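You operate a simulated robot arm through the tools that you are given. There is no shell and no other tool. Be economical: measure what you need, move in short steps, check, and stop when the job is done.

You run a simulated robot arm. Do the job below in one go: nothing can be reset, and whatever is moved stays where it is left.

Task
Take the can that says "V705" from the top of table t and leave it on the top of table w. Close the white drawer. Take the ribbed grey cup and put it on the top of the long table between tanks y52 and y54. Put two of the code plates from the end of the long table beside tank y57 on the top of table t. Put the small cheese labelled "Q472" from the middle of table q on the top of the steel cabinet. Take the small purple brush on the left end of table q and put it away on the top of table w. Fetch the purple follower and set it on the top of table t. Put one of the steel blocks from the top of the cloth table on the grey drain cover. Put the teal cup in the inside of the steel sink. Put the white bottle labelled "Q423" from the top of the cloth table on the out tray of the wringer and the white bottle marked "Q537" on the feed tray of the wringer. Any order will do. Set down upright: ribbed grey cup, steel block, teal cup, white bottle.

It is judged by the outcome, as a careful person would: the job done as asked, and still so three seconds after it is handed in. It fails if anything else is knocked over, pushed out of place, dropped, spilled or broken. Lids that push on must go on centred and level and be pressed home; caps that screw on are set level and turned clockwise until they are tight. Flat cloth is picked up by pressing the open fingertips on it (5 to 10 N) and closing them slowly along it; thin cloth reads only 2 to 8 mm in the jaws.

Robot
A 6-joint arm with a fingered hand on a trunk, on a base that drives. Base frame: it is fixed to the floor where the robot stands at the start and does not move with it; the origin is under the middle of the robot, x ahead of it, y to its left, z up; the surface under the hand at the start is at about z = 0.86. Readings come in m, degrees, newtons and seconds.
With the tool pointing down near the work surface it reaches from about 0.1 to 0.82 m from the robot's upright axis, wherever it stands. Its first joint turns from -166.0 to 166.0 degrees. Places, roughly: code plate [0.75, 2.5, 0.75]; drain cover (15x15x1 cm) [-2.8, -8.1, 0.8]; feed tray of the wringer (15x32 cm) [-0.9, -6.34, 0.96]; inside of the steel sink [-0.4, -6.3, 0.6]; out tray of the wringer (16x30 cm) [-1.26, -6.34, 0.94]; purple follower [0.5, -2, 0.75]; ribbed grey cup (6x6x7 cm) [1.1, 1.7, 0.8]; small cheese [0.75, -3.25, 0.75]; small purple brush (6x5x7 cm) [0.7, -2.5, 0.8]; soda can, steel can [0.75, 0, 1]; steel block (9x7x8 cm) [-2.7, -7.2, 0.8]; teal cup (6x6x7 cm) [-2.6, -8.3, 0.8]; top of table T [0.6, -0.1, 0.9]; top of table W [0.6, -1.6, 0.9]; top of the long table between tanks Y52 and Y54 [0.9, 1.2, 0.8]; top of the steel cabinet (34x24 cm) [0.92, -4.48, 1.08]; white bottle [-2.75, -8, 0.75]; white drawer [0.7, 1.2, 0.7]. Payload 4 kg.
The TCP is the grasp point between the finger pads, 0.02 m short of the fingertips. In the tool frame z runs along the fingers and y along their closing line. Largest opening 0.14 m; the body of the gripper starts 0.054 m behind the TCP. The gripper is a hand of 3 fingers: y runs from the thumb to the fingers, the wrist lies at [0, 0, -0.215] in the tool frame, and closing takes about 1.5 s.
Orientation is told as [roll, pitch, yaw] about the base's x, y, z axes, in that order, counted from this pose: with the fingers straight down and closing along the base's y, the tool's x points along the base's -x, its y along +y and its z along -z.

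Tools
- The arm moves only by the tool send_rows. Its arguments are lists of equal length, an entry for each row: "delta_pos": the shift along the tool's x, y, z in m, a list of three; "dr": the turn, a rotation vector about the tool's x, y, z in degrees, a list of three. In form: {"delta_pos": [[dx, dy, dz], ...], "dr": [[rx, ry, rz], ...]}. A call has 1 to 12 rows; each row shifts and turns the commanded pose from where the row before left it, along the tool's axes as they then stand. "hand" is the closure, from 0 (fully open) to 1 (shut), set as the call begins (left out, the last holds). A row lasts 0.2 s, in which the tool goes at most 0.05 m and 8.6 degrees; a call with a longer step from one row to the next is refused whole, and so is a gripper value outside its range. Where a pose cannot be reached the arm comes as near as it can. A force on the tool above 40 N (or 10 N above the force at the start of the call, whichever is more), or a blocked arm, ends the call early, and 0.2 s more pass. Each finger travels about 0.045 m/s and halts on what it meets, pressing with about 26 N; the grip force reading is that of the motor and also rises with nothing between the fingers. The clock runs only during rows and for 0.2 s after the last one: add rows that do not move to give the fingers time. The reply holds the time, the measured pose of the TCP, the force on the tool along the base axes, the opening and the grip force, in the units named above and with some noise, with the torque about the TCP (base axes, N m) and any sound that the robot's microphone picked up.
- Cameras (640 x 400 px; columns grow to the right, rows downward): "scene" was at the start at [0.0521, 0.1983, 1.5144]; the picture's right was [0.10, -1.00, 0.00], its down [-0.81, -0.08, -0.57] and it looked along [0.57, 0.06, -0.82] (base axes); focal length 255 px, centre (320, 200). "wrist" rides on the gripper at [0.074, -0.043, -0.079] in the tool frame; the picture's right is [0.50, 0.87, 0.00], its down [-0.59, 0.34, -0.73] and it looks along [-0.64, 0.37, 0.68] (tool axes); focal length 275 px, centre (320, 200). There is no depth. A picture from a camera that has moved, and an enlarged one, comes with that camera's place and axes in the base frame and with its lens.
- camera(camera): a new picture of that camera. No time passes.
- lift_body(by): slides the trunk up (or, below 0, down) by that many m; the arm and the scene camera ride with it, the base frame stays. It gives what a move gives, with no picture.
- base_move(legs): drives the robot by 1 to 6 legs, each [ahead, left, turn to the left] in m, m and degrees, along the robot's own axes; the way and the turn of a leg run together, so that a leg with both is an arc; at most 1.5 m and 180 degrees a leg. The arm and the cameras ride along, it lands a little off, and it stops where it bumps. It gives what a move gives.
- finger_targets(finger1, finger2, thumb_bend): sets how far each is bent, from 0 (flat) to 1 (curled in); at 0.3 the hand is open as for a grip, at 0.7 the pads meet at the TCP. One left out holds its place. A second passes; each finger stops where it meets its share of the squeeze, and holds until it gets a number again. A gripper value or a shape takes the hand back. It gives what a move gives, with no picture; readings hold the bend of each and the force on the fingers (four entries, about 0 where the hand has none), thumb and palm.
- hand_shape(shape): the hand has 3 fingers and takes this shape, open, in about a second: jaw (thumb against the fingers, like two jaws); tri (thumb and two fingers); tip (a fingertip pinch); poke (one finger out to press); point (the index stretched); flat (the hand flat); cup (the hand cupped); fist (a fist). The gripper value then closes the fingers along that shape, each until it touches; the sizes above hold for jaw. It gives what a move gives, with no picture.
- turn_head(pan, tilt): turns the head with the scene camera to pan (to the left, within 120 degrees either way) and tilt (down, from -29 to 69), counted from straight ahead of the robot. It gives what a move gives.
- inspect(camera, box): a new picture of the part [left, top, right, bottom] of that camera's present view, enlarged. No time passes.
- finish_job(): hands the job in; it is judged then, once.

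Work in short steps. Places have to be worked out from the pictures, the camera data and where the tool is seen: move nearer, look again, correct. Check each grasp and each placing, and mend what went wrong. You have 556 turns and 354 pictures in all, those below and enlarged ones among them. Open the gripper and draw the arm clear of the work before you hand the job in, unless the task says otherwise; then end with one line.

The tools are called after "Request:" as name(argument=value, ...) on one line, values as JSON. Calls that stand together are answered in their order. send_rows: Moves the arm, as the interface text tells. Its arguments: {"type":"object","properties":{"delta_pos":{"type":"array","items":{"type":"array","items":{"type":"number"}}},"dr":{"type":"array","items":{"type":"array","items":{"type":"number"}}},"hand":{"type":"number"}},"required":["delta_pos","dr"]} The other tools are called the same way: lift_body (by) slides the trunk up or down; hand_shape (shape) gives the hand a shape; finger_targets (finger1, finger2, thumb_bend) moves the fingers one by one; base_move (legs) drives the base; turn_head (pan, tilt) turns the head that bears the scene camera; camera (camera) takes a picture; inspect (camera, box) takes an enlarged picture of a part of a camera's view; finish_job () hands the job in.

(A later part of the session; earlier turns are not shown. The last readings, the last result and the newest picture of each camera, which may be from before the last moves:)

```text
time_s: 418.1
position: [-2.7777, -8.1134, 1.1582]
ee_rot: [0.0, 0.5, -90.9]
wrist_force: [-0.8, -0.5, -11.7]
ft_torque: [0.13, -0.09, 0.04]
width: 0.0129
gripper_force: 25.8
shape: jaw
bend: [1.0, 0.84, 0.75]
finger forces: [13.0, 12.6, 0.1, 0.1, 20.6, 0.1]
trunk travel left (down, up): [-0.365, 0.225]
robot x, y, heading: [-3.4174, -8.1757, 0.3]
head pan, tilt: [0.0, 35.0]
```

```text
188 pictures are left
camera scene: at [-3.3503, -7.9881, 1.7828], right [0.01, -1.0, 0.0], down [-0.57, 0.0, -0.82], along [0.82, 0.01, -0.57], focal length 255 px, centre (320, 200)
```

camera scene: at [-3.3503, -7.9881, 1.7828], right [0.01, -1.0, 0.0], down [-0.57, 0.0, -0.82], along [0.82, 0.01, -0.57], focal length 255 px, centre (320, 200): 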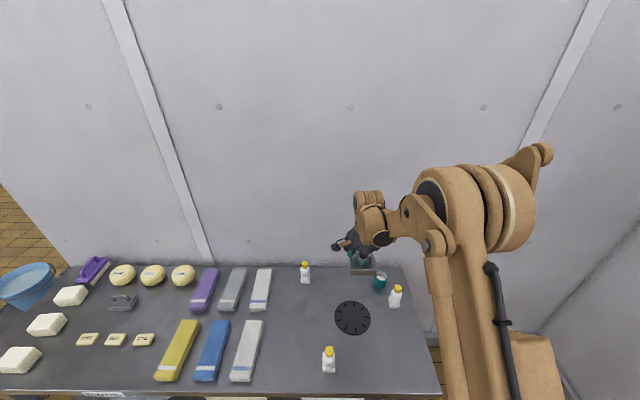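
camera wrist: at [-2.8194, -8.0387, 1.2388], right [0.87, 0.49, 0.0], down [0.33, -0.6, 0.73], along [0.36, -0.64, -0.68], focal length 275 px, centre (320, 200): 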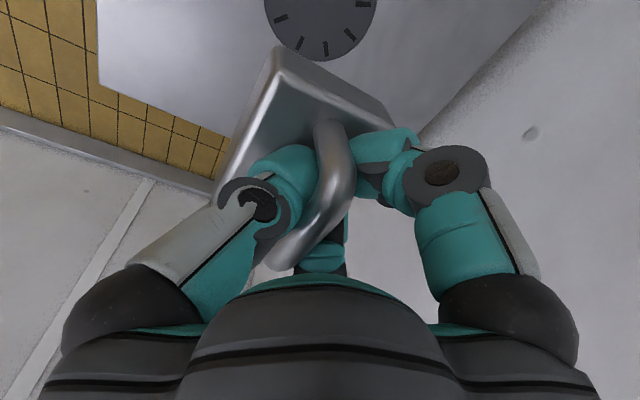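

Aligned. I lower the trunk 0.25 m, then feel for the cover.

Request:
lift_body(by=-0.25)

Request:
inspect(camera="scene", box=[280, 180, 440, 280])

Request:
camera(camera="wrist")

```text
time_s: 420.7
position: [-2.7767, -8.1114, 0.9085]
ee_rot: [0.0, 0.2, -90.9]
wrist_force: [0.0, 1.0, -10.8]
ft_torque: [0.09, -0.1, 0.02]
width: 0.0125
gripper_force: 26.0
shape: jaw
bend: [1.0, 0.84, 0.75]
finger forces: [13.0, 12.4, 0.0, 0.1, 20.6, 0.1]
trunk travel left (down, up): [-0.115, 0.475]
robot x, y, heading: [-3.4161, -8.1808, 0.7]
head pan, tilt: [0.0, 35.0]
```

```text
4.00 times, centred on (360, 230) of scene
camera zoom: at [-3.3502, -7.9857, 1.5326], right [0.01, -1.0, 0.0], down [-0.57, -0.01, -0.82], along [0.82, 0.01, -0.57], focal length 1020 px, centre (160, 80)
```

zoom: 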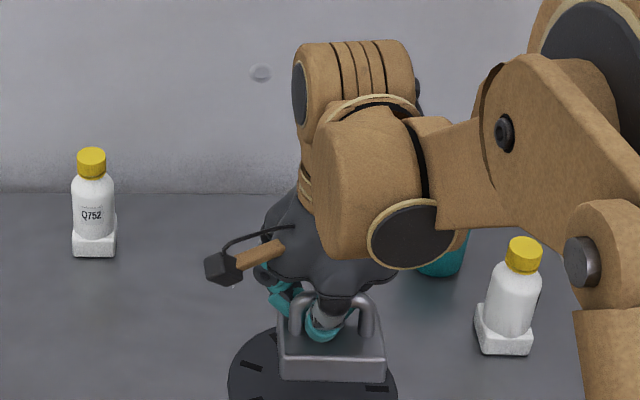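

```text
186 pictures are left
camera wrist: at [-2.8192, -8.0365, 0.9887], right [0.87, 0.49, 0.0], down [0.33, -0.6, 0.73], along [0.36, -0.64, -0.68], focal length 275 px, centre (320, 200)
```

wrist: 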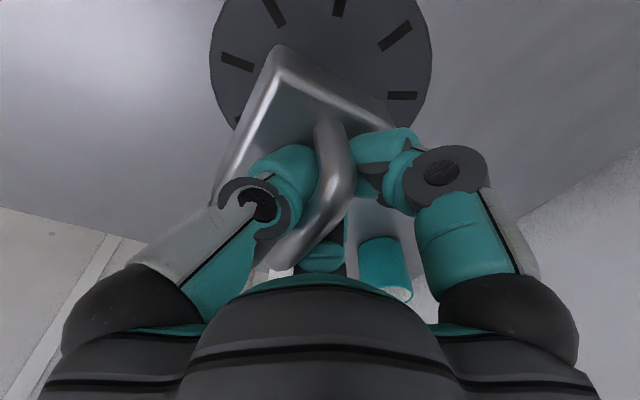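

The block looks about 1.5 cm towards −y of the cover's centre. I shift +y and lower until contact.

Request:
send_rows(delta_pos=[[0.013, 0, 0.015], [0, 0, 0.015], [0, 0, 0.01], [0, 0, 0.004], [0, 0, 0.002], [0, 0, 0.002]], dr=[[0, 0, 0], [0, 0, 0], [0, 0, 0], [0, 0, 0], [0, 0, 0], [0, 0, 0]])

Request:
inspect(camera="scene", box=[300, 220, 428, 300])

```text
time_s: 422.1
position: [-2.7778, -8.0969, 0.8596]
ee_rot: [0.0, 0.3, -90.9]
wrist_force: [0.7, 0.3, -11.6]
ft_torque: [0.09, -0.09, 0.04]
width: 0.0128
gripper_force: 25.8
shape: jaw
bend: [1.0, 0.84, 0.75]
finger forces: [12.8, 12.4, 0.0, 0.0, 21.1, 0.1]
trunk travel left (down, up): [-0.115, 0.475]
robot x, y, heading: [-3.4165, -8.181, 0.5]
head pan, tilt: [0.0, 35.0]
```

```text
5.00 times, centred on (364, 260) of scene
camera zoom: at [-3.3501, -7.9856, 1.5325], right [0.01, -1.0, 0.0], down [-0.57, -0.01, -0.82], along [0.82, 0.01, -0.57], focal length 1275 px, centre (100, -100)
```

zoom: 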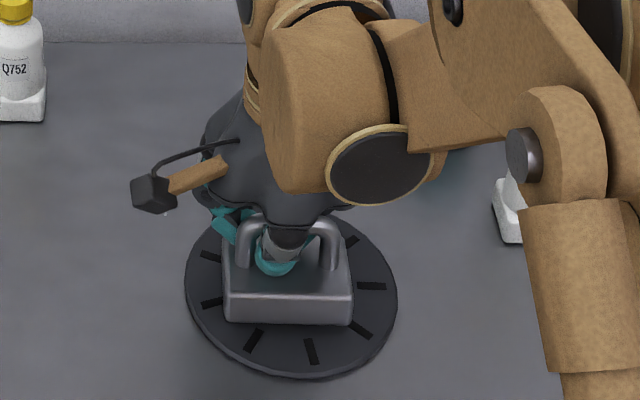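

Well centred. I continue down in 2 mm steps until the weight comes off.

Request:
send_rows(delta_pos=[[0, 0, 0.002], [0, 0, 0.002], [0, 0, 0.002]], dr=[[0, 0, 0], [0, 0, 0], [0, 0, 0]])

```text
time_s: 422.9
position: [-2.78, -8.0983, 0.8548]
ee_rot: [0.1, 0.5, -90.9]
wrist_force: [-8.0, -1.6, 14.9]
ft_torque: [0.09, -0.33, -0.05]
width: 0.0132
gripper_force: 26.0
shape: jaw
bend: [1.0, 0.84, 0.76]
finger forces: [16.7, 8.2, 0.1, 0.0, 73.9, 0.0]
trunk travel left (down, up): [-0.115, 0.475]
robot x, y, heading: [-3.4138, -8.1797, 0.8]
head pan, tilt: [0.0, 35.0]
```

Contact. I back up 2 mm, then release and rise straight.

Request:
send_rows(delta_pos=[[0, 0, -0.0015], [0, 0, 0]], dr=[[0, 0, 0], [0, 0, 0]])

Request:
send_rows(delta_pos=[[0, 0, 0], [0, 0, 0], [0, 0, 0], [0, 0, 0], [0, 0, 0]], dr=[[0, 0, 0], [0, 0, 0], [0, 0, 0], [0, 0, 0], [0, 0, 0]], hand=0.35)

Request:
send_rows(delta_pos=[[0, 0, -0.01], [0, 0, -0.02], [0, 0, -0.04], [0, 0, -0.04], [0, 0, -0.05]], dr=[[0, 0, 0], [0, 0, 0], [0, 0, 0], [0, 0, 0], [0, 0, 0]])

Request:
camera(camera="wrist")

Request:
inspect(camera="scene", box=[280, 200, 440, 300])

```text
time_s: 423.5
position: [-2.7792, -8.0982, 0.8562]
ee_rot: [0.1, 0.4, -90.9]
wrist_force: [-5.5, -2.7, 6.7]
ft_torque: [0.09, -0.2, -0.05]
width: 0.0128
gripper_force: 25.6
shape: jaw
bend: [1.0, 0.84, 0.76]
finger forces: [15.4, 9.7, 0.1, 0.1, 31.0, 0.1]
trunk travel left (down, up): [-0.115, 0.475]
robot x, y, heading: [-3.4177, -8.18, 0.5]
head pan, tilt: [0.0, 35.0]
```

```text
time_s: 424.7
position: [-2.7785, -8.0974, 0.8554]
ee_rot: [0.0, 0.4, -90.9]
wrist_force: [-0.4, -0.2, -0.4]
ft_torque: [-0.01, 0.01, 0.01]
width: 0.0906
gripper_force: 0.1
shape: jaw
bend: [0.29, 0.29, 0.27]
finger forces: [0.1, 0.0, 0.0, 0.0, 0.0, 0.1]
trunk travel left (down, up): [-0.115, 0.475]
robot x, y, heading: [-3.4198, -8.178, 0.5]
head pan, tilt: [0.0, 35.0]
```

```text
time_s: 425.9
position: [-2.7776, -8.0968, 1.0158]
ee_rot: [0.1, 0.4, -90.8]
wrist_force: [-0.5, -0.2, 0.5]
ft_torque: [-0.01, 0.03, -0.01]
width: 0.0906
gripper_force: 0.0
shape: jaw
bend: [0.29, 0.29, 0.27]
finger forces: [0.0, 0.0, 0.0, 0.1, 0.0, 0.0]
trunk travel left (down, up): [-0.115, 0.475]
robot x, y, heading: [-3.419, -8.1796, 0.6]
head pan, tilt: [0.0, 35.0]
```

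```text
184 pictures are left
camera wrist: at [-2.8203, -8.0229, 1.0969], right [0.87, 0.49, 0.0], down [0.33, -0.6, 0.73], along [0.36, -0.64, -0.68], focal length 275 px, centre (320, 200)
```

wrist: 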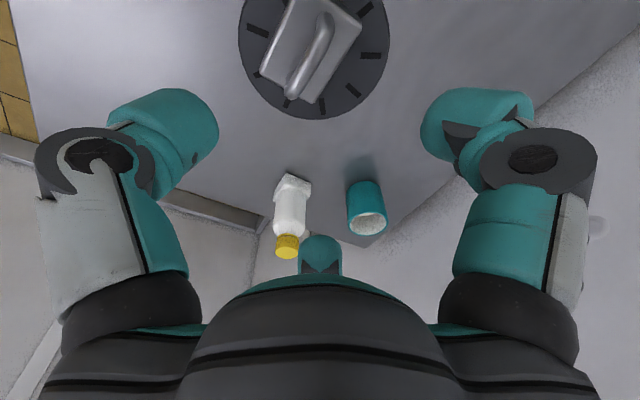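

```text
4.00 times, centred on (360, 250) of scene
camera zoom: at [-3.3521, -7.9858, 1.5327], right [0.01, -1.0, 0.0], down [-0.57, -0.01, -0.82], along [0.82, 0.01, -0.57], focal length 1020 px, centre (160, 0)
```

zoom: 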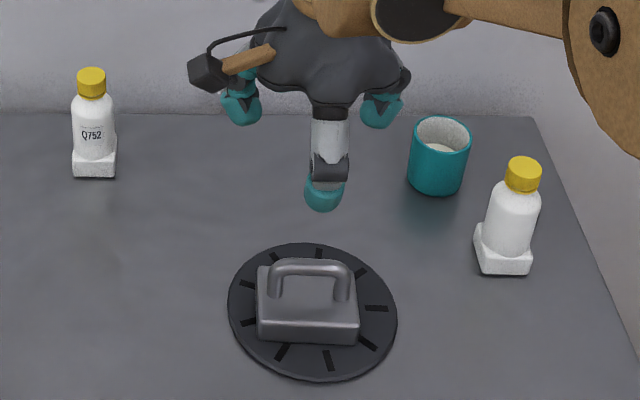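

The block stands upright on the drain cover. Next is the teal cup at (−2.62, −8.248). I turn to yaw 0, so bottle 3 lies between two fingers, and drive forward 7 cm.

Request:
send_rows(delta_pos=[[0, 0, -0.04], [0, 0, -0.04], [0, 0, 0], [0, 0, 0], [0, 0, 0], [0, 0, 0], [0, 0, 0], [0, 0, 0], [0, 0, 0], [0, 0, 0], [0, 0, 0]], dr=[[0, 0, -8.3], [0, 0, -8.3], [0, 0, -8.3], [0, 0, -8.3], [0, 0, -8.3], [0, 0, -8.3], [0, 0, -8.3], [0, 0, -8.3], [0, 0, -8.3], [0, 0, -8.3], [0, 0, -8.3]], hand=0.3)

Request:
base_move(legs=[[0.07, -0.04, -0.5]])

Request:
camera(camera="wrist")

Request:
camera(camera="scene")

```text
time_s: 428.3
position: [-2.7778, -8.0994, 1.095]
ee_rot: [0.3, -0.1, 0.7]
wrist_force: [0.3, -0.2, -0.4]
ft_torque: [-0.01, -0.02, 0.03]
width: 0.0973
gripper_force: 0.1
shape: jaw
bend: [0.27, 0.27, 0.25]
finger forces: [0.0, 0.1, 0.0, 0.0, 0.1, 0.0]
trunk travel left (down, up): [-0.115, 0.475]
robot x, y, heading: [-3.4166, -8.1795, 0.6]
head pan, tilt: [0.0, 35.0]
```

```text
time_s: 429.4
position: [-2.7052, -8.1448, 1.0954]
ee_rot: [0.4, 0.0, -0.1]
wrist_force: [0.3, -0.3, -0.5]
ft_torque: [0.05, -0.01, -0.02]
width: 0.0976
gripper_force: 0.1
shape: jaw
bend: [0.27, 0.27, 0.25]
finger forces: [0.0, 0.0, 0.0, 0.1, 0.1, 0.0]
trunk travel left (down, up): [-0.115, 0.475]
robot x, y, heading: [-3.3454, -8.2175, 0.1]
head pan, tilt: [0.0, 35.0]
```

```text
182 pictures are left
camera wrist: at [-2.7794, -8.1886, 1.1755], right [-0.5, 0.87, 0.01], down [0.59, 0.33, 0.74], along [0.64, 0.37, -0.68], focal length 275 px, centre (320, 200)
```

wrist: 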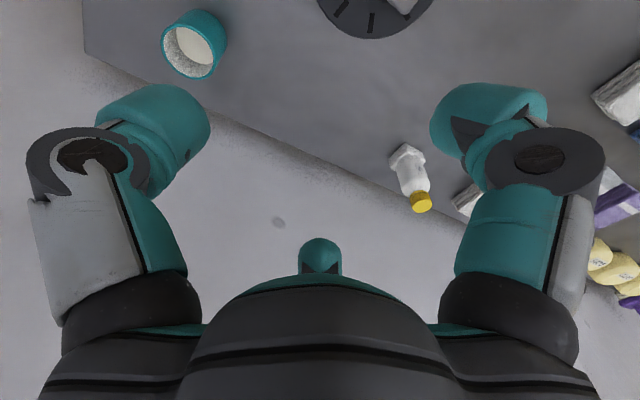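

```text
181 pictures are left
camera scene: at [-3.277, -8.0269, 1.5326], right [0.0, -1.0, 0.0], down [-0.57, 0.0, -0.82], along [0.82, 0.0, -0.57], focal length 255 px, centre (320, 200)
```

scene: 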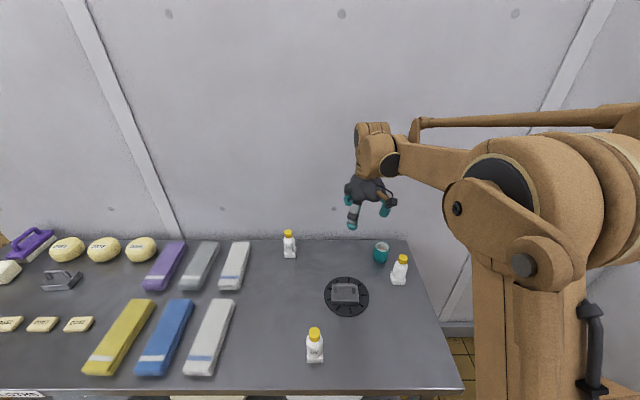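

Request:
send_rows(delta_pos=[[-0.0277, -0.0343, 0], [-0.0277, -0.0343, 0], [-0.0277, -0.0343, 0], [0, 0, 0.04], [0, 0, 0.04], [0, 0, 0.04]], dr=[[0, 0, 0], [0, 0, 0], [0, 0, 0], [0, 0, 0], [0, 0, 0], [0, 0, 0]])

Request:
camera(camera="wrist")

Request:
inspect(camera="scene", box=[320, 200, 448, 280])

```text
time_s: 430.8
position: [-2.623, -8.2487, 0.9751]
ee_rot: [0.4, -0.1, -0.1]
wrist_force: [-0.2, -0.4, 0.2]
ft_torque: [0.0, 0.02, 0.02]
width: 0.0976
gripper_force: 0.1
shape: jaw
bend: [0.27, 0.27, 0.25]
finger forces: [0.0, 0.1, 0.0, 0.0, 0.0, 0.0]
trunk travel left (down, up): [-0.115, 0.475]
robot x, y, heading: [-3.3457, -8.2189, 0.3]
head pan, tilt: [0.0, 35.0]
```

```text
180 pictures are left
camera wrist: at [-2.6965, -8.292, 1.0549], right [-0.5, 0.87, 0.0], down [0.59, 0.33, 0.74], along [0.64, 0.37, -0.68], focal length 275 px, centre (320, 200)
```

wrist: 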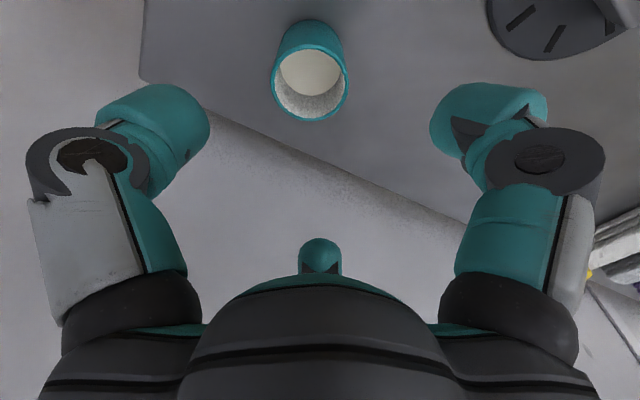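

```text
5.00 times, centred on (384, 240) of scene
camera zoom: at [-3.2779, -8.0263, 1.5326], right [0.0, -1.0, 0.0], down [-0.57, 0.0, -0.82], along [0.82, 0.0, -0.57], focal length 1275 px, centre (0, 0)
```

zoom: 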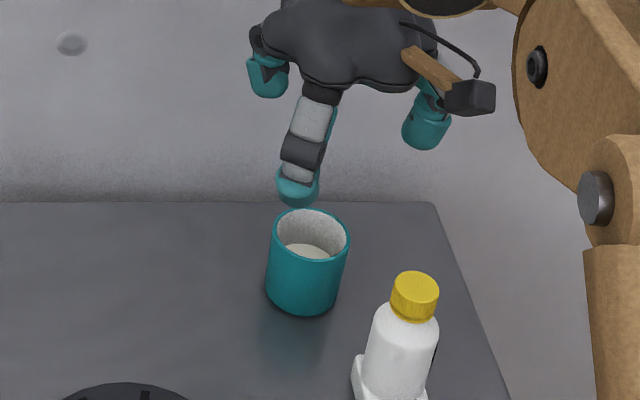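

I shift 8 mm to −y and lower around the cup to z ≈ 0.845.

Request:
send_rows(delta_pos=[[0, -0.008, 0.02], [0, 0, 0.04], [0, 0, 0.04], [0, 0, 0.03]], dr=[[0, 0, 0], [0, 0, 0], [0, 0, 0], [0, 0, 0]])

Request:
camera(camera="wrist")

Request:
inspect(camera="scene", box=[320, 200, 448, 280])

```text
time_s: 431.8
position: [-2.6212, -8.2556, 0.8462]
ee_rot: [0.4, -0.1, -0.2]
wrist_force: [0.5, 0.9, 0.5]
ft_torque: [-0.02, -0.02, -0.03]
width: 0.0975
gripper_force: 0.1
shape: jaw
bend: [0.27, 0.27, 0.25]
finger forces: [0.1, 0.0, 0.0, 0.1, 0.1, 0.1]
trunk travel left (down, up): [-0.115, 0.475]
robot x, y, heading: [-3.3475, -8.2192, -0.0]
head pan, tilt: [0.0, 35.0]
```

```text
178 pictures are left
camera wrist: at [-2.6961, -8.2976, 0.9258], right [-0.5, 0.87, 0.0], down [0.59, 0.33, 0.74], along [0.64, 0.37, -0.68], focal length 275 px, centre (320, 200)
```

wrist: 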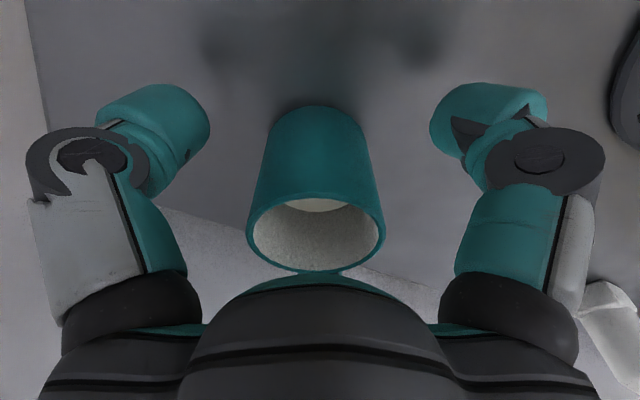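

```text
5.00 times, centred on (384, 240) of scene
camera zoom: at [-3.2779, -8.0262, 1.5326], right [0.0, -1.0, 0.0], down [-0.57, 0.0, -0.82], along [0.82, 0.0, -0.57], focal length 1275 px, centre (0, 0)
```

zoom: 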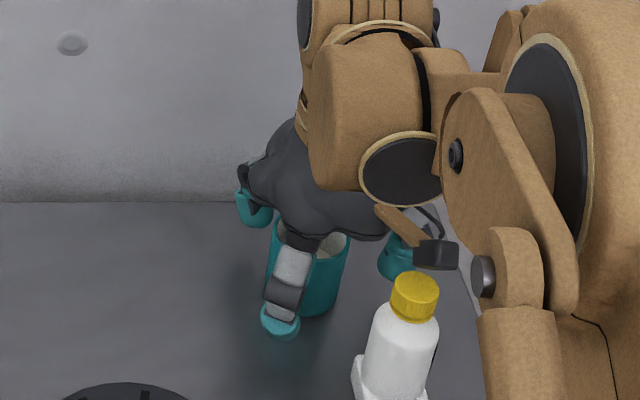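

Centred. I close and lift straight up.

Request:
send_rows(delta_pos=[[0, 0, 0], [0, 0, 0], [0, 0, 0], [0, 0, 0], [0, 0, 0], [0, 0, 0]], dr=[[0, 0, 0], [0, 0, 0], [0, 0, 0], [0, 0, 0], [0, 0, 0], [0, 0, 0]], hand=1)

Request:
send_rows(delta_pos=[[0, 0, -0.02], [0, 0, -0.04], [0, 0, -0.05], [0, 0, -0.05]], dr=[[0, 0, 0], [0, 0, 0], [0, 0, 0], [0, 0, 0]])

Request:
camera(camera="wrist")

Request:
camera(camera="scene")

```text
time_s: 433.2
position: [-2.622, -8.255, 0.845]
ee_rot: [0.4, -0.1, 0.0]
wrist_force: [-0.1, 0.8, -0.3]
ft_torque: [-0.01, -0.02, 0.0]
width: 0.0471
gripper_force: 25.6
shape: jaw
bend: [0.42, 0.41, 0.4]
finger forces: [23.0, 22.6, 0.0, 0.0, 23.0, 0.0]
trunk travel left (down, up): [-0.115, 0.475]
robot x, y, heading: [-3.3446, -8.2164, -0.1]
head pan, tilt: [0.0, 35.0]
```

```text
time_s: 434.2
position: [-2.624, -8.2556, 1.0066]
ee_rot: [0.3, -0.1, -0.1]
wrist_force: [-0.4, 0.6, -1.0]
ft_torque: [0.05, -0.02, 0.0]
width: 0.0474
gripper_force: 26.6
shape: jaw
bend: [0.43, 0.41, 0.4]
finger forces: [23.1, 22.5, 0.0, 0.1, 22.9, 0.0]
trunk travel left (down, up): [-0.115, 0.475]
robot x, y, heading: [-3.3469, -8.2178, 0.0]
head pan, tilt: [0.0, 35.0]
```

```text
176 pictures are left
camera wrist: at [-2.6984, -8.2983, 1.0861], right [-0.5, 0.87, 0.0], down [0.59, 0.33, 0.74], along [0.64, 0.37, -0.68], focal length 275 px, centre (320, 200)
```

wrist: 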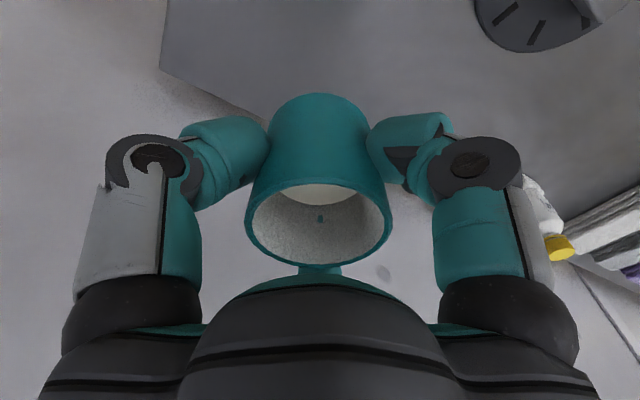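

```text
175 pictures are left
camera scene: at [-3.2788, -8.0262, 1.5326], right [0.0, -1.0, 0.0], down [-0.57, 0.0, -0.82], along [0.82, 0.0, -0.57], focal length 255 px, centre (320, 200)
```

scene: 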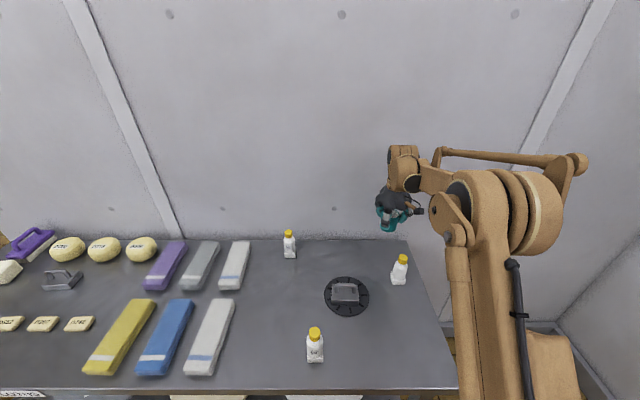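

The cup is held. I raise, retract, and travel back around to the sink.

Request:
lift_body(by=0.25)

Request:
base_move(legs=[[-0.55, 0, 0]])

Request:
send_rows(delta_pos=[[0.04, 0, 0], [0.04, 0, 0], [0.04, 0, 0], [0.04, 0, 0], [0.04, 0, 0]], dr=[[0, 0, 0], [0, 0, 0], [0, 0, 0], [0, 0, 0], [0, 0, 0]])

Request:
base_move(legs=[[0, 1.45, 0], [0, 1.45, 0]])

```text
time_s: 436.8
position: [-2.6236, -8.2564, 1.2554]
ee_rot: [0.2, -0.2, -0.1]
wrist_force: [0.4, 0.6, -0.9]
ft_torque: [-0.01, 0.03, 0.0]
width: 0.0474
gripper_force: 26.6
shape: jaw
bend: [0.43, 0.41, 0.4]
finger forces: [23.1, 22.5, 0.1, 0.0, 22.9, 0.1]
trunk travel left (down, up): [-0.365, 0.225]
robot x, y, heading: [-3.3442, -8.2188, 0.1]
head pan, tilt: [0.0, 35.0]
```

```text
time_s: 439.9
position: [-3.1758, -8.2587, 1.2561]
ee_rot: [0.4, -0.1, -0.4]
wrist_force: [-1.3, 0.1, -0.7]
ft_torque: [-0.01, -0.02, -0.01]
width: 0.0473
gripper_force: 26.3
shape: jaw
bend: [0.43, 0.41, 0.4]
finger forces: [23.2, 22.6, 0.0, 0.0, 22.8, 0.0]
trunk travel left (down, up): [-0.365, 0.225]
robot x, y, heading: [-3.8983, -8.2131, -0.0]
head pan, tilt: [0.0, 35.0]
```

```text
time_s: 441.1
position: [-3.3791, -8.2582, 1.2582]
ee_rot: [0.2, -0.1, -0.4]
wrist_force: [-0.4, 0.2, -1.0]
ft_torque: [0.0, -0.06, 0.01]
width: 0.0474
gripper_force: 25.7
shape: jaw
bend: [0.43, 0.41, 0.4]
finger forces: [23.0, 22.7, 0.1, 0.0, 22.9, 0.0]
trunk travel left (down, up): [-0.365, 0.225]
robot x, y, heading: [-3.9005, -8.2178, -0.1]
head pan, tilt: [0.0, 35.0]
```

```text
time_s: 455.3
position: [-3.4189, -5.3189, 1.256]
ee_rot: [0.3, -0.1, 0.3]
wrist_force: [0.5, -0.8, -1.4]
ft_torque: [0.01, 0.03, -0.01]
width: 0.0472
gripper_force: 25.9
shape: jaw
bend: [0.43, 0.41, 0.4]
finger forces: [23.1, 22.6, 0.0, 0.0, 22.9, 0.0]
trunk travel left (down, up): [-0.365, 0.225]
robot x, y, heading: [-3.9428, -5.2845, 0.4]
head pan, tilt: [0.0, 35.0]
```

I drive along the corridor to the sink.

Request:
base_move(legs=[[1.2, 0, -0.4], [1.2, 0, 0], [1.1, 0, 0]])

Request:
base_move(legs=[[0, 0, -90]])

Request:
turn_head(pan=0, tilt=45)

Request:
camera(camera="scene")

```text
time_s: 472.4
position: [0.1037, -5.3019, 1.2559]
ee_rot: [0.4, -0.1, 0.1]
wrist_force: [0.3, 0.3, -0.4]
ft_torque: [-0.01, 0.02, -0.03]
width: 0.0469
gripper_force: 26.1
shape: jaw
bend: [0.43, 0.41, 0.4]
finger forces: [23.1, 22.4, 0.0, 0.0, 23.0, 0.1]
trunk travel left (down, up): [-0.365, 0.225]
robot x, y, heading: [-0.4193, -5.2623, 0.1]
head pan, tilt: [0.0, 35.0]
```

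```text
time_s: 476.8
position: [-0.4961, -5.7815, 1.2568]
ee_rot: [0.4, -0.2, -94.3]
wrist_force: [-0.2, -1.2, -1.4]
ft_torque: [0.02, 0.01, -0.04]
width: 0.0471
gripper_force: 26.4
shape: jaw
bend: [0.43, 0.41, 0.4]
finger forces: [22.6, 22.6, 0.1, 0.0, 23.0, 0.0]
trunk travel left (down, up): [-0.365, 0.225]
robot x, y, heading: [-0.4183, -5.2597, -94.0]
head pan, tilt: [0.0, 35.0]
```

```text
time_s: 477.5
position: [-0.4968, -5.7803, 1.2557]
ee_rot: [0.3, -0.1, -94.3]
wrist_force: [0.3, -0.4, -1.3]
ft_torque: [0.02, -0.01, 0.0]
width: 0.0469
gripper_force: 26.0
shape: jaw
bend: [0.43, 0.41, 0.4]
finger forces: [22.7, 22.6, 0.0, 0.1, 22.9, 0.1]
trunk travel left (down, up): [-0.365, 0.225]
robot x, y, heading: [-0.4181, -5.2627, -94.2]
head pan, tilt: [0.0, 45.0]
```

```text
174 pictures are left
camera scene: at [-0.2343, -5.3373, 1.7678], right [-1.0, 0.07, 0.0], down [0.05, 0.71, -0.71], along [-0.05, -0.71, -0.71], focal length 255 px, centre (320, 200)
```

scene: 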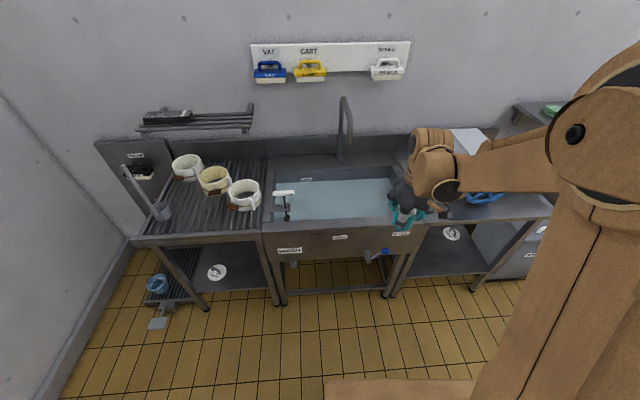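

I straighten the heading and drive closer to the sink, then look down into it.

Request:
base_move(legs=[[0, 0, 4], [0.4, 0, 0]])

Request:
camera(camera="scene")

Request:
camera(camera="wrist")

```text
time_s: 480.5
position: [-0.4638, -6.1885, 1.2559]
ee_rot: [0.5, 0.0, -90.5]
wrist_force: [0.5, 0.3, -1.5]
ft_torque: [0.02, 0.01, 0.02]
width: 0.047
gripper_force: 26.3
shape: jaw
bend: [0.43, 0.41, 0.4]
finger forces: [22.8, 22.5, 0.0, 0.0, 22.9, 0.0]
trunk travel left (down, up): [-0.365, 0.225]
robot x, y, heading: [-0.4212, -5.6654, -90.4]
head pan, tilt: [0.0, 45.0]
```

```text
173 pictures are left
camera scene: at [-0.2317, -5.728, 1.7677], right [-1.0, 0.01, 0.0], down [0.0, 0.71, -0.71], along [0.0, -0.71, -0.71], focal length 255 px, centre (320, 200)
```

scene: 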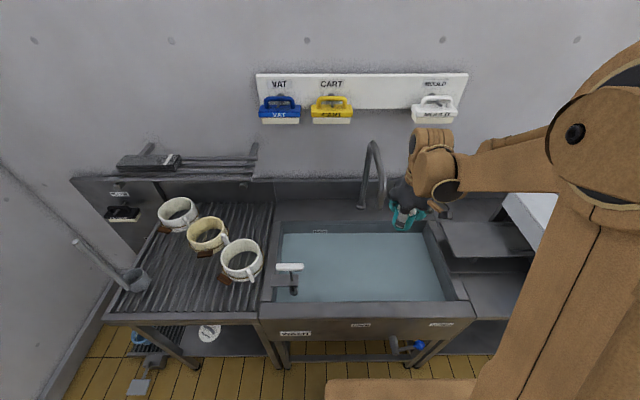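

```text
172 pictures are left
camera wrist: at [-0.507, -6.113, 1.3355], right [0.87, 0.49, 0.0], down [0.33, -0.59, 0.74], along [0.37, -0.64, -0.68], focal length 275 px, centre (320, 200)
```

wrist: 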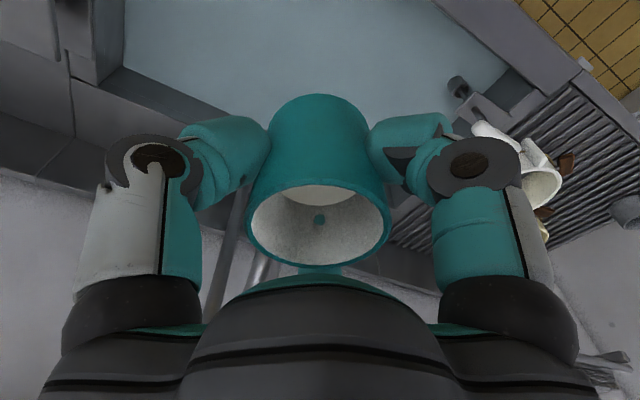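

I choose a spot inside the sink at about (−0.33, −6.30), away from the faucet and the lever. I move there and lower the trunk in stages.

Request:
send_rows(delta_pos=[[-0.028, 0.0335, 0], [-0.028, 0.0335, 0], [-0.028, 0.0335, 0], [-0.028, 0.0335, 0]], dr=[[0, 0, 0], [0, 0, 0], [0, 0, 0], [0, 0, 0]])

Request:
lift_body(by=-0.25)

Request:
camera(camera="scene")

Request:
camera(camera="wrist")

```text
time_s: 481.5
position: [-0.3308, -6.3014, 1.2565]
ee_rot: [0.4, 0.0, -90.6]
wrist_force: [0.5, 0.3, -1.1]
ft_torque: [0.01, 0.01, 0.0]
width: 0.047
gripper_force: 25.9
shape: jaw
bend: [0.43, 0.41, 0.4]
finger forces: [22.6, 22.7, 0.0, 0.0, 22.9, 0.0]
trunk travel left (down, up): [-0.365, 0.225]
robot x, y, heading: [-0.4223, -5.6658, -90.5]
head pan, tilt: [0.0, 45.0]
```

```text
time_s: 484.0
position: [-0.3321, -6.2996, 1.0067]
ee_rot: [0.3, -0.2, -90.4]
wrist_force: [-1.0, 1.2, -0.7]
ft_torque: [0.02, -0.04, 0.0]
width: 0.0469
gripper_force: 25.7
shape: jaw
bend: [0.43, 0.41, 0.4]
finger forces: [22.6, 22.7, 0.1, 0.0, 23.0, 0.0]
trunk travel left (down, up): [-0.115, 0.475]
robot x, y, heading: [-0.422, -5.666, -90.3]
head pan, tilt: [0.0, 45.0]
```

```text
171 pictures are left
camera scene: at [-0.2316, -5.7268, 1.5179], right [-1.0, 0.01, 0.0], down [0.0, 0.71, -0.71], along [0.0, -0.71, -0.71], focal length 255 px, centre (320, 200)
```

scene: 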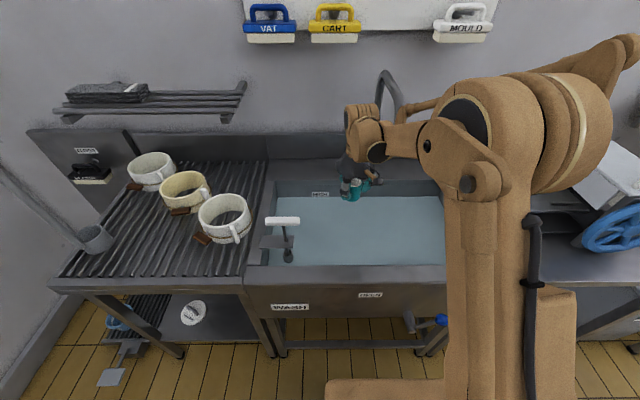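

```text
170 pictures are left
camera wrist: at [-0.375, -6.2245, 1.0868], right [0.87, 0.49, 0.0], down [0.33, -0.59, 0.74], along [0.37, -0.64, -0.68], focal length 275 px, centre (320, 200)
```

wrist: 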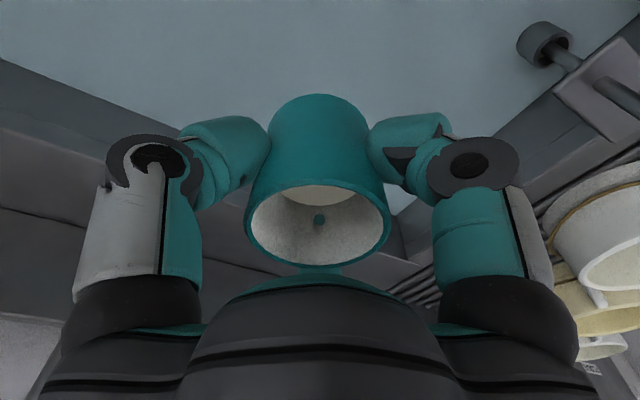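

The way down is clear. I lower in small steps with the arm, watching the force.

Request:
send_rows(delta_pos=[[0, 0, 0.04], [0, 0, 0.04], [0, 0, 0.04], [0, 0, 0.04]], dr=[[0, 0, 0], [0, 0, 0], [0, 0, 0], [0, 0, 0]])

Request:
camera(camera="wrist")

Request:
camera(camera="scene")

```text
time_s: 485.0
position: [-0.3296, -6.3021, 0.8456]
ee_rot: [0.4, -0.1, -90.5]
wrist_force: [-0.4, -0.2, -0.2]
ft_torque: [0.02, 0.02, 0.02]
width: 0.0469
gripper_force: 25.9
shape: jaw
bend: [0.43, 0.41, 0.4]
finger forces: [22.5, 22.7, 0.0, 0.0, 22.7, 0.0]
trunk travel left (down, up): [-0.115, 0.475]
robot x, y, heading: [-0.4176, -5.6623, -90.1]
head pan, tilt: [0.0, 45.0]
```

```text
169 pictures are left
camera wrist: at [-0.3714, -6.2261, 0.9251], right [0.87, 0.49, 0.0], down [0.33, -0.59, 0.74], along [0.37, -0.64, -0.68], focal length 275 px, centre (320, 200)
```

wrist: 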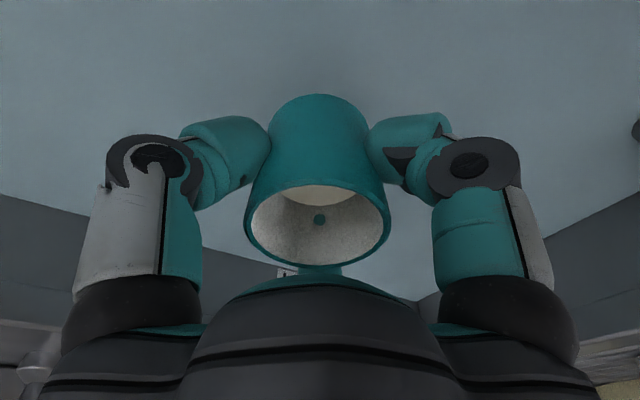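

```text
168 pictures are left
camera scene: at [-0.2315, -5.7275, 1.5177], right [-1.0, 0.01, 0.0], down [0.0, 0.71, -0.71], along [0.0, -0.71, -0.71], focal length 255 px, centre (320, 200)
```

scene: 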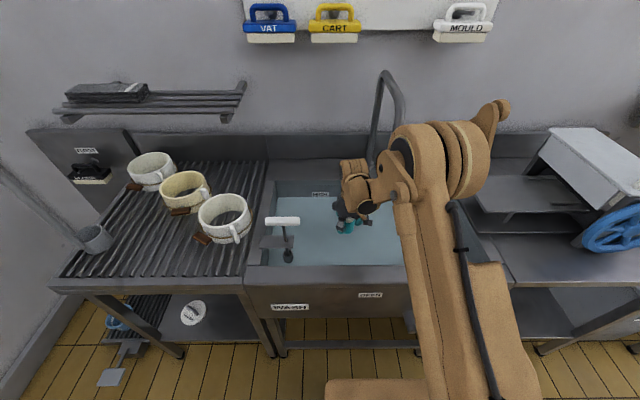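

Request:
inspect(camera="scene", box=[240, 150, 440, 275])

Request:
turn_head(pan=-25, tilt=55)

Request:
camera(camera="scene")

```text
3.20 times, centred on (340, 212) of scene
camera zoom: at [-0.2315, -5.7275, 1.5177], right [-1.0, 0.01, 0.0], down [0.0, 0.71, -0.71], along [0.0, -0.71, -0.71], focal length 816 px, centre (256, 160)
```

zoom: 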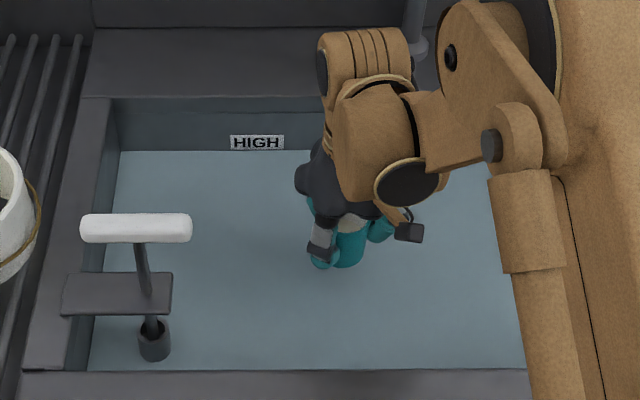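

```text
time_s: 485.9
position: [-0.3277, -6.3012, 0.8456]
ee_rot: [0.3, -0.1, -90.5]
wrist_force: [-0.2, 0.0, -0.4]
ft_torque: [-0.02, -0.02, -0.03]
width: 0.0473
gripper_force: 25.5
shape: jaw
bend: [0.43, 0.41, 0.4]
finger forces: [22.7, 22.8, 0.0, 0.0, 22.8, 0.0]
trunk travel left (down, up): [-0.115, 0.475]
robot x, y, heading: [-0.4193, -5.664, -90.3]
head pan, tilt: [-25.0, 55.0]
```

```text
166 pictures are left
camera scene: at [-0.2619, -5.7108, 1.5044], right [-0.9, 0.43, 0.0], down [0.35, 0.74, -0.57], along [-0.25, -0.52, -0.82], focal length 255 px, centre (320, 200)
```

scene: 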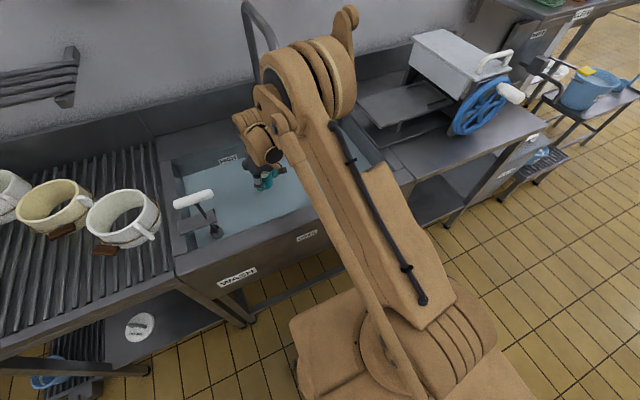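

The upper arm passes well above the sink's front rim. I lower the trunk 0.1 m.

Request:
lift_body(by=-0.1)

Request:
camera(camera="scene")

Request:
camera(camera="wrist")

```text
time_s: 487.3
position: [-0.3281, -6.3008, 0.7456]
ee_rot: [0.3, -0.1, -90.6]
wrist_force: [0.3, 0.5, -2.0]
ft_torque: [-0.05, -0.03, -0.01]
width: 0.047
gripper_force: 25.7
shape: jaw
bend: [0.43, 0.41, 0.4]
finger forces: [22.6, 22.7, 0.1, 0.0, 22.8, 0.1]
trunk travel left (down, up): [-0.015, 0.575]
robot x, y, heading: [-0.4215, -5.6671, -90.4]
head pan, tilt: [-25.0, 55.0]
```

```text
165 pictures are left
camera scene: at [-0.262, -5.7106, 1.4045], right [-0.9, 0.43, 0.0], down [0.35, 0.74, -0.57], along [-0.25, -0.52, -0.82], focal length 255 px, centre (320, 200)
```

scene: 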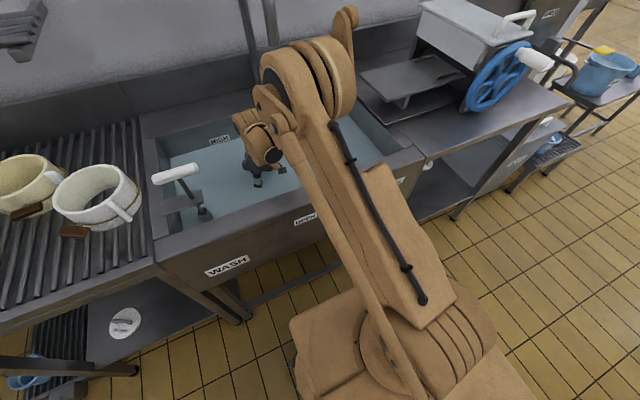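

```text
164 pictures are left
camera wrist: at [-0.3716, -6.2256, 0.826], right [0.87, 0.49, 0.0], down [0.33, -0.59, 0.74], along [0.37, -0.64, -0.68], focal length 275 px, centre (320, 200)
```

wrist: 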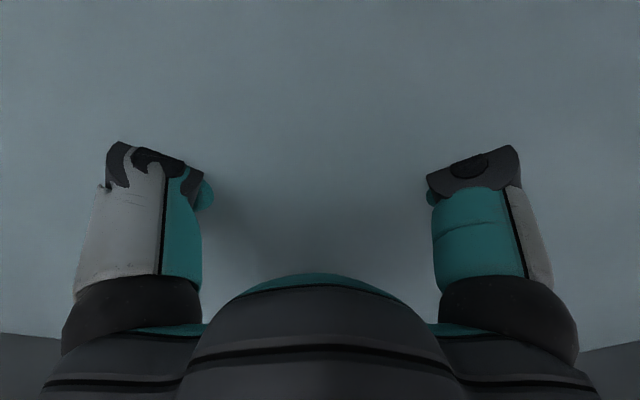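

The cup is under water now. I lower with the arm in small steps until it touches the bottom.

Request:
send_rows(delta_pos=[[0, 0, 0.015], [0, 0, 0.015], [0, 0, 0.01], [0, 0, 0.01]], dr=[[0, 0, 0], [0, 0, 0], [0, 0, 0], [0, 0, 0]])

```text
time_s: 488.3
position: [-0.3282, -6.3009, 0.6959]
ee_rot: [0.3, -0.1, -90.5]
wrist_force: [-0.9, 0.2, -2.4]
ft_torque: [0.0, 0.01, 0.03]
width: 0.0472
gripper_force: 26.0
shape: jaw
bend: [0.43, 0.41, 0.4]
finger forces: [22.7, 22.6, 0.0, 0.0, 22.7, 0.1]
trunk travel left (down, up): [-0.015, 0.575]
robot x, y, heading: [-0.4229, -5.6624, -90.4]
head pan, tilt: [-25.0, 55.0]
```

Request:
camera(camera="scene")

Request:
send_rows(delta_pos=[[0, 0, 0.01], [0, 0, 0.01], [0, 0, 0.008], [0, 0, 0.006]], dr=[[0, 0, 0], [0, 0, 0], [0, 0, 0], [0, 0, 0]])

```text
163 pictures are left
camera scene: at [-0.262, -5.7108, 1.4044], right [-0.9, 0.43, 0.0], down [0.35, 0.74, -0.57], along [-0.25, -0.52, -0.82], focal length 255 px, centre (320, 200)
```

scene: 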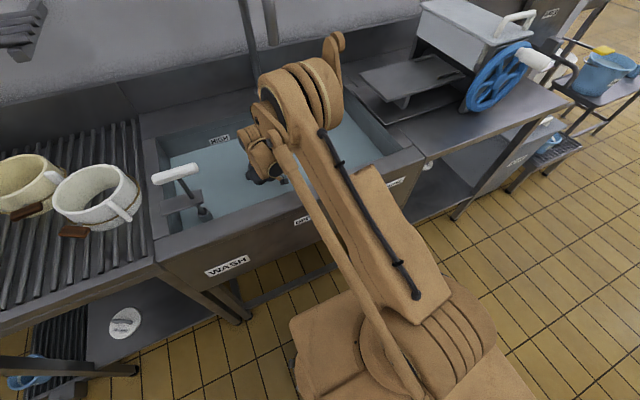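

```text
time_s: 488.9
position: [-0.3286, -6.3019, 0.6825]
ee_rot: [0.4, -0.4, -90.4]
wrist_force: [0.7, -1.0, 34.8]
ft_torque: [0.03, 0.24, -0.03]
width: 0.0499
gripper_force: 26.1
shape: jaw
bend: [0.42, 0.41, 0.4]
finger forces: [30.7, 27.6, 0.0, 0.0, 32.4, 0.1]
trunk travel left (down, up): [-0.015, 0.575]
robot x, y, heading: [-0.4215, -5.6635, -90.2]
head pan, tilt: [-25.0, 55.0]
stopped in row 2: the force on the tool passed its limit at 50 N (the readings are from after the stop); the commanded pose is now the measured one
```

Bottom found at TCP z ≈ 0.685. I relieve 2 mm, release gently, and rise.

Request:
send_rows(delta_pos=[[0, 0, -0.002], [0, 0, 0]], dr=[[0, 0, 0], [0, 0, 0]])

Request:
send_rows(delta_pos=[[0, 0, 0], [0, 0, 0], [0, 0, 0], [0, 0, 0], [0, 0, 0]], dr=[[0, 0, 0], [0, 0, 0], [0, 0, 0], [0, 0, 0], [0, 0, 0]], hand=0.3)

Request:
send_rows(delta_pos=[[0, 0, -0.02], [0, 0, -0.03], [0, 0, -0.04], [0, 0, -0.04], [0, 0, -0.04]], dr=[[0, 0, 0], [0, 0, 0], [0, 0, 0], [0, 0, 0], [0, 0, 0]])

Request:
lift_body(by=0.3)

Request:
camera(camera="wrist")

Request:
camera(camera="scene")

```text
time_s: 489.5
position: [-0.3289, -6.301, 0.6823]
ee_rot: [0.4, -0.2, -90.6]
wrist_force: [-0.6, -0.6, 27.8]
ft_torque: [0.04, 0.22, -0.03]
width: 0.0499
gripper_force: 25.8
shape: jaw
bend: [0.42, 0.41, 0.4]
finger forces: [30.4, 27.5, 0.0, 0.1, 32.3, 0.0]
trunk travel left (down, up): [-0.015, 0.575]
robot x, y, heading: [-0.424, -5.6651, -90.2]
head pan, tilt: [-25.0, 55.0]
```

```text
time_s: 490.7
position: [-0.3293, -6.3024, 0.6817]
ee_rot: [0.4, -0.2, -90.5]
wrist_force: [-0.1, -0.1, -0.3]
ft_torque: [0.0, 0.01, -0.02]
width: 0.0975
gripper_force: 0.1
shape: jaw
bend: [0.27, 0.27, 0.25]
finger forces: [0.1, 0.1, 0.0, 0.0, 0.0, 0.1]
trunk travel left (down, up): [-0.015, 0.575]
robot x, y, heading: [-0.4195, -5.6671, -89.9]
head pan, tilt: [-25.0, 55.0]
```

```text
time_s: 491.9
position: [-0.329, -6.3022, 0.8522]
ee_rot: [0.3, -0.3, -90.5]
wrist_force: [0.4, -0.7, 0.1]
ft_torque: [-0.05, 0.01, 0.02]
width: 0.0978
gripper_force: 0.1
shape: jaw
bend: [0.27, 0.27, 0.25]
finger forces: [0.1, 0.0, 0.1, 0.0, 0.1, 0.0]
trunk travel left (down, up): [-0.015, 0.575]
robot x, y, heading: [-0.4205, -5.6657, -90.2]
head pan, tilt: [-25.0, 55.0]
```

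```text
time_s: 494.9
position: [-0.3278, -6.3027, 1.1514]
ee_rot: [0.3, -0.3, -90.5]
wrist_force: [-0.4, 1.0, -0.2]
ft_torque: [0.0, -0.03, 0.04]
width: 0.0975
gripper_force: 0.0
shape: jaw
bend: [0.27, 0.27, 0.25]
finger forces: [0.0, 0.1, 0.0, 0.0, 0.0, 0.1]
trunk travel left (down, up): [-0.315, 0.275]
robot x, y, heading: [-0.424, -5.6624, -90.2]
head pan, tilt: [-25.0, 55.0]
```

```text
162 pictures are left
camera wrist: at [-0.3716, -6.2278, 1.2307], right [0.87, 0.49, 0.0], down [0.33, -0.59, 0.74], along [0.37, -0.64, -0.67], focal length 275 px, centre (320, 200)
```

wrist: 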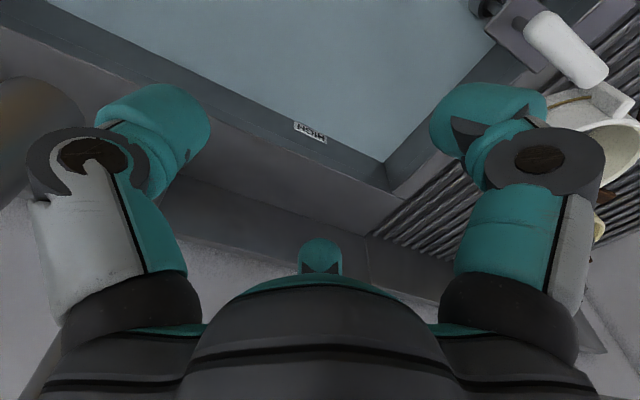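

```text
161 pictures are left
camera scene: at [-0.2619, -5.7109, 1.7043], right [-0.9, 0.43, 0.0], down [0.35, 0.74, -0.57], along [-0.25, -0.52, -0.82], focal length 255 px, centre (320, 200)
```

scene: 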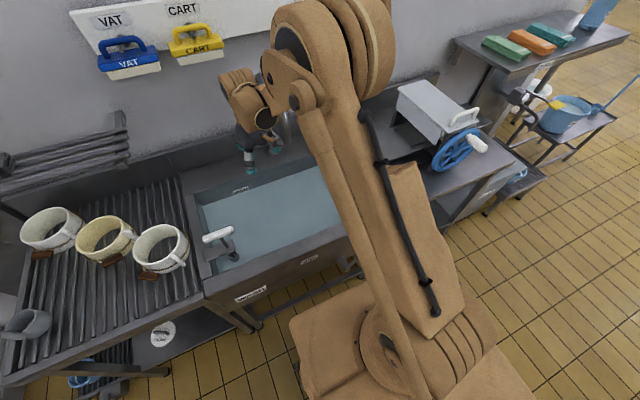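

The cup was released cleanly on the sink's bottom. I go back for the bottles by the same route.

Request:
base_move(legs=[[-0.4, 0, 0], [0, 0, -90]])

Request:
base_move(legs=[[1.2, 0, 0], [1.2, 0, 0], [1.1, 0, 0]])

```text
time_s: 501.2
position: [-1.0579, -5.3579, 1.1507]
ee_rot: [0.4, -0.2, 179.3]
wrist_force: [-0.2, -1.0, 1.1]
ft_torque: [0.02, -0.02, 0.01]
width: 0.0977
gripper_force: 0.1
shape: jaw
bend: [0.27, 0.27, 0.25]
finger forces: [0.0, 0.0, 0.0, 0.1, 0.1, 0.0]
trunk travel left (down, up): [-0.315, 0.275]
robot x, y, heading: [-0.4213, -5.2681, 179.5]
head pan, tilt: [-25.0, 55.0]
```

```text
time_s: 518.2
position: [-4.5634, -5.3465, 1.1506]
ee_rot: [0.4, -0.2, 179.5]
wrist_force: [-0.2, 0.4, -0.7]
ft_torque: [0.0, -0.04, 0.0]
width: 0.0976
gripper_force: 0.0
shape: jaw
bend: [0.27, 0.27, 0.25]
finger forces: [0.0, 0.1, 0.1, 0.1, 0.1, 0.0]
trunk travel left (down, up): [-0.315, 0.275]
robot x, y, heading: [-3.9246, -5.257, 179.7]
head pan, tilt: [-25.0, 55.0]
```

Request:
base_move(legs=[[0, 1.45, 0], [0, 1.45, 0], [0, 0, -180]])

Request:
turn_head(pan=0, tilt=35)

Request:
camera(camera="scene")

```text
time_s: 539.5
position: [-3.3214, -8.0574, 1.1517]
ee_rot: [0.4, -0.2, 1.3]
wrist_force: [-0.2, -0.4, 0.1]
ft_torque: [0.01, 0.04, 0.0]
width: 0.0972
gripper_force: 0.0
shape: jaw
bend: [0.27, 0.27, 0.25]
finger forces: [0.0, 0.0, 0.0, 0.1, 0.0, 0.0]
trunk travel left (down, up): [-0.315, 0.275]
robot x, y, heading: [-3.9572, -8.1732, 1.2]
head pan, tilt: [-25.0, 55.0]
```

```text
time_s: 540.4
position: [-3.3214, -8.0585, 1.1515]
ee_rot: [0.4, -0.2, 1.3]
wrist_force: [-0.6, -0.6, -1.1]
ft_torque: [0.0, -0.04, -0.01]
width: 0.0972
gripper_force: 0.1
shape: jaw
bend: [0.27, 0.27, 0.25]
finger forces: [0.0, 0.0, 0.0, 0.0, 0.0, 0.0]
trunk travel left (down, up): [-0.315, 0.275]
robot x, y, heading: [-3.9536, -8.1668, 1.6]
head pan, tilt: [0.0, 35.0]
```

```text
160 pictures are left
camera scene: at [-3.8925, -7.977, 1.7325], right [0.02, -1.0, 0.0], down [-0.57, -0.01, -0.82], along [0.82, 0.02, -0.57], focal length 255 px, centre (320, 200)
```

scene: 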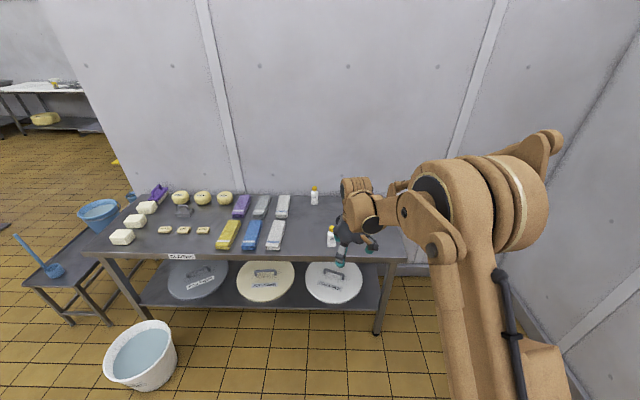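

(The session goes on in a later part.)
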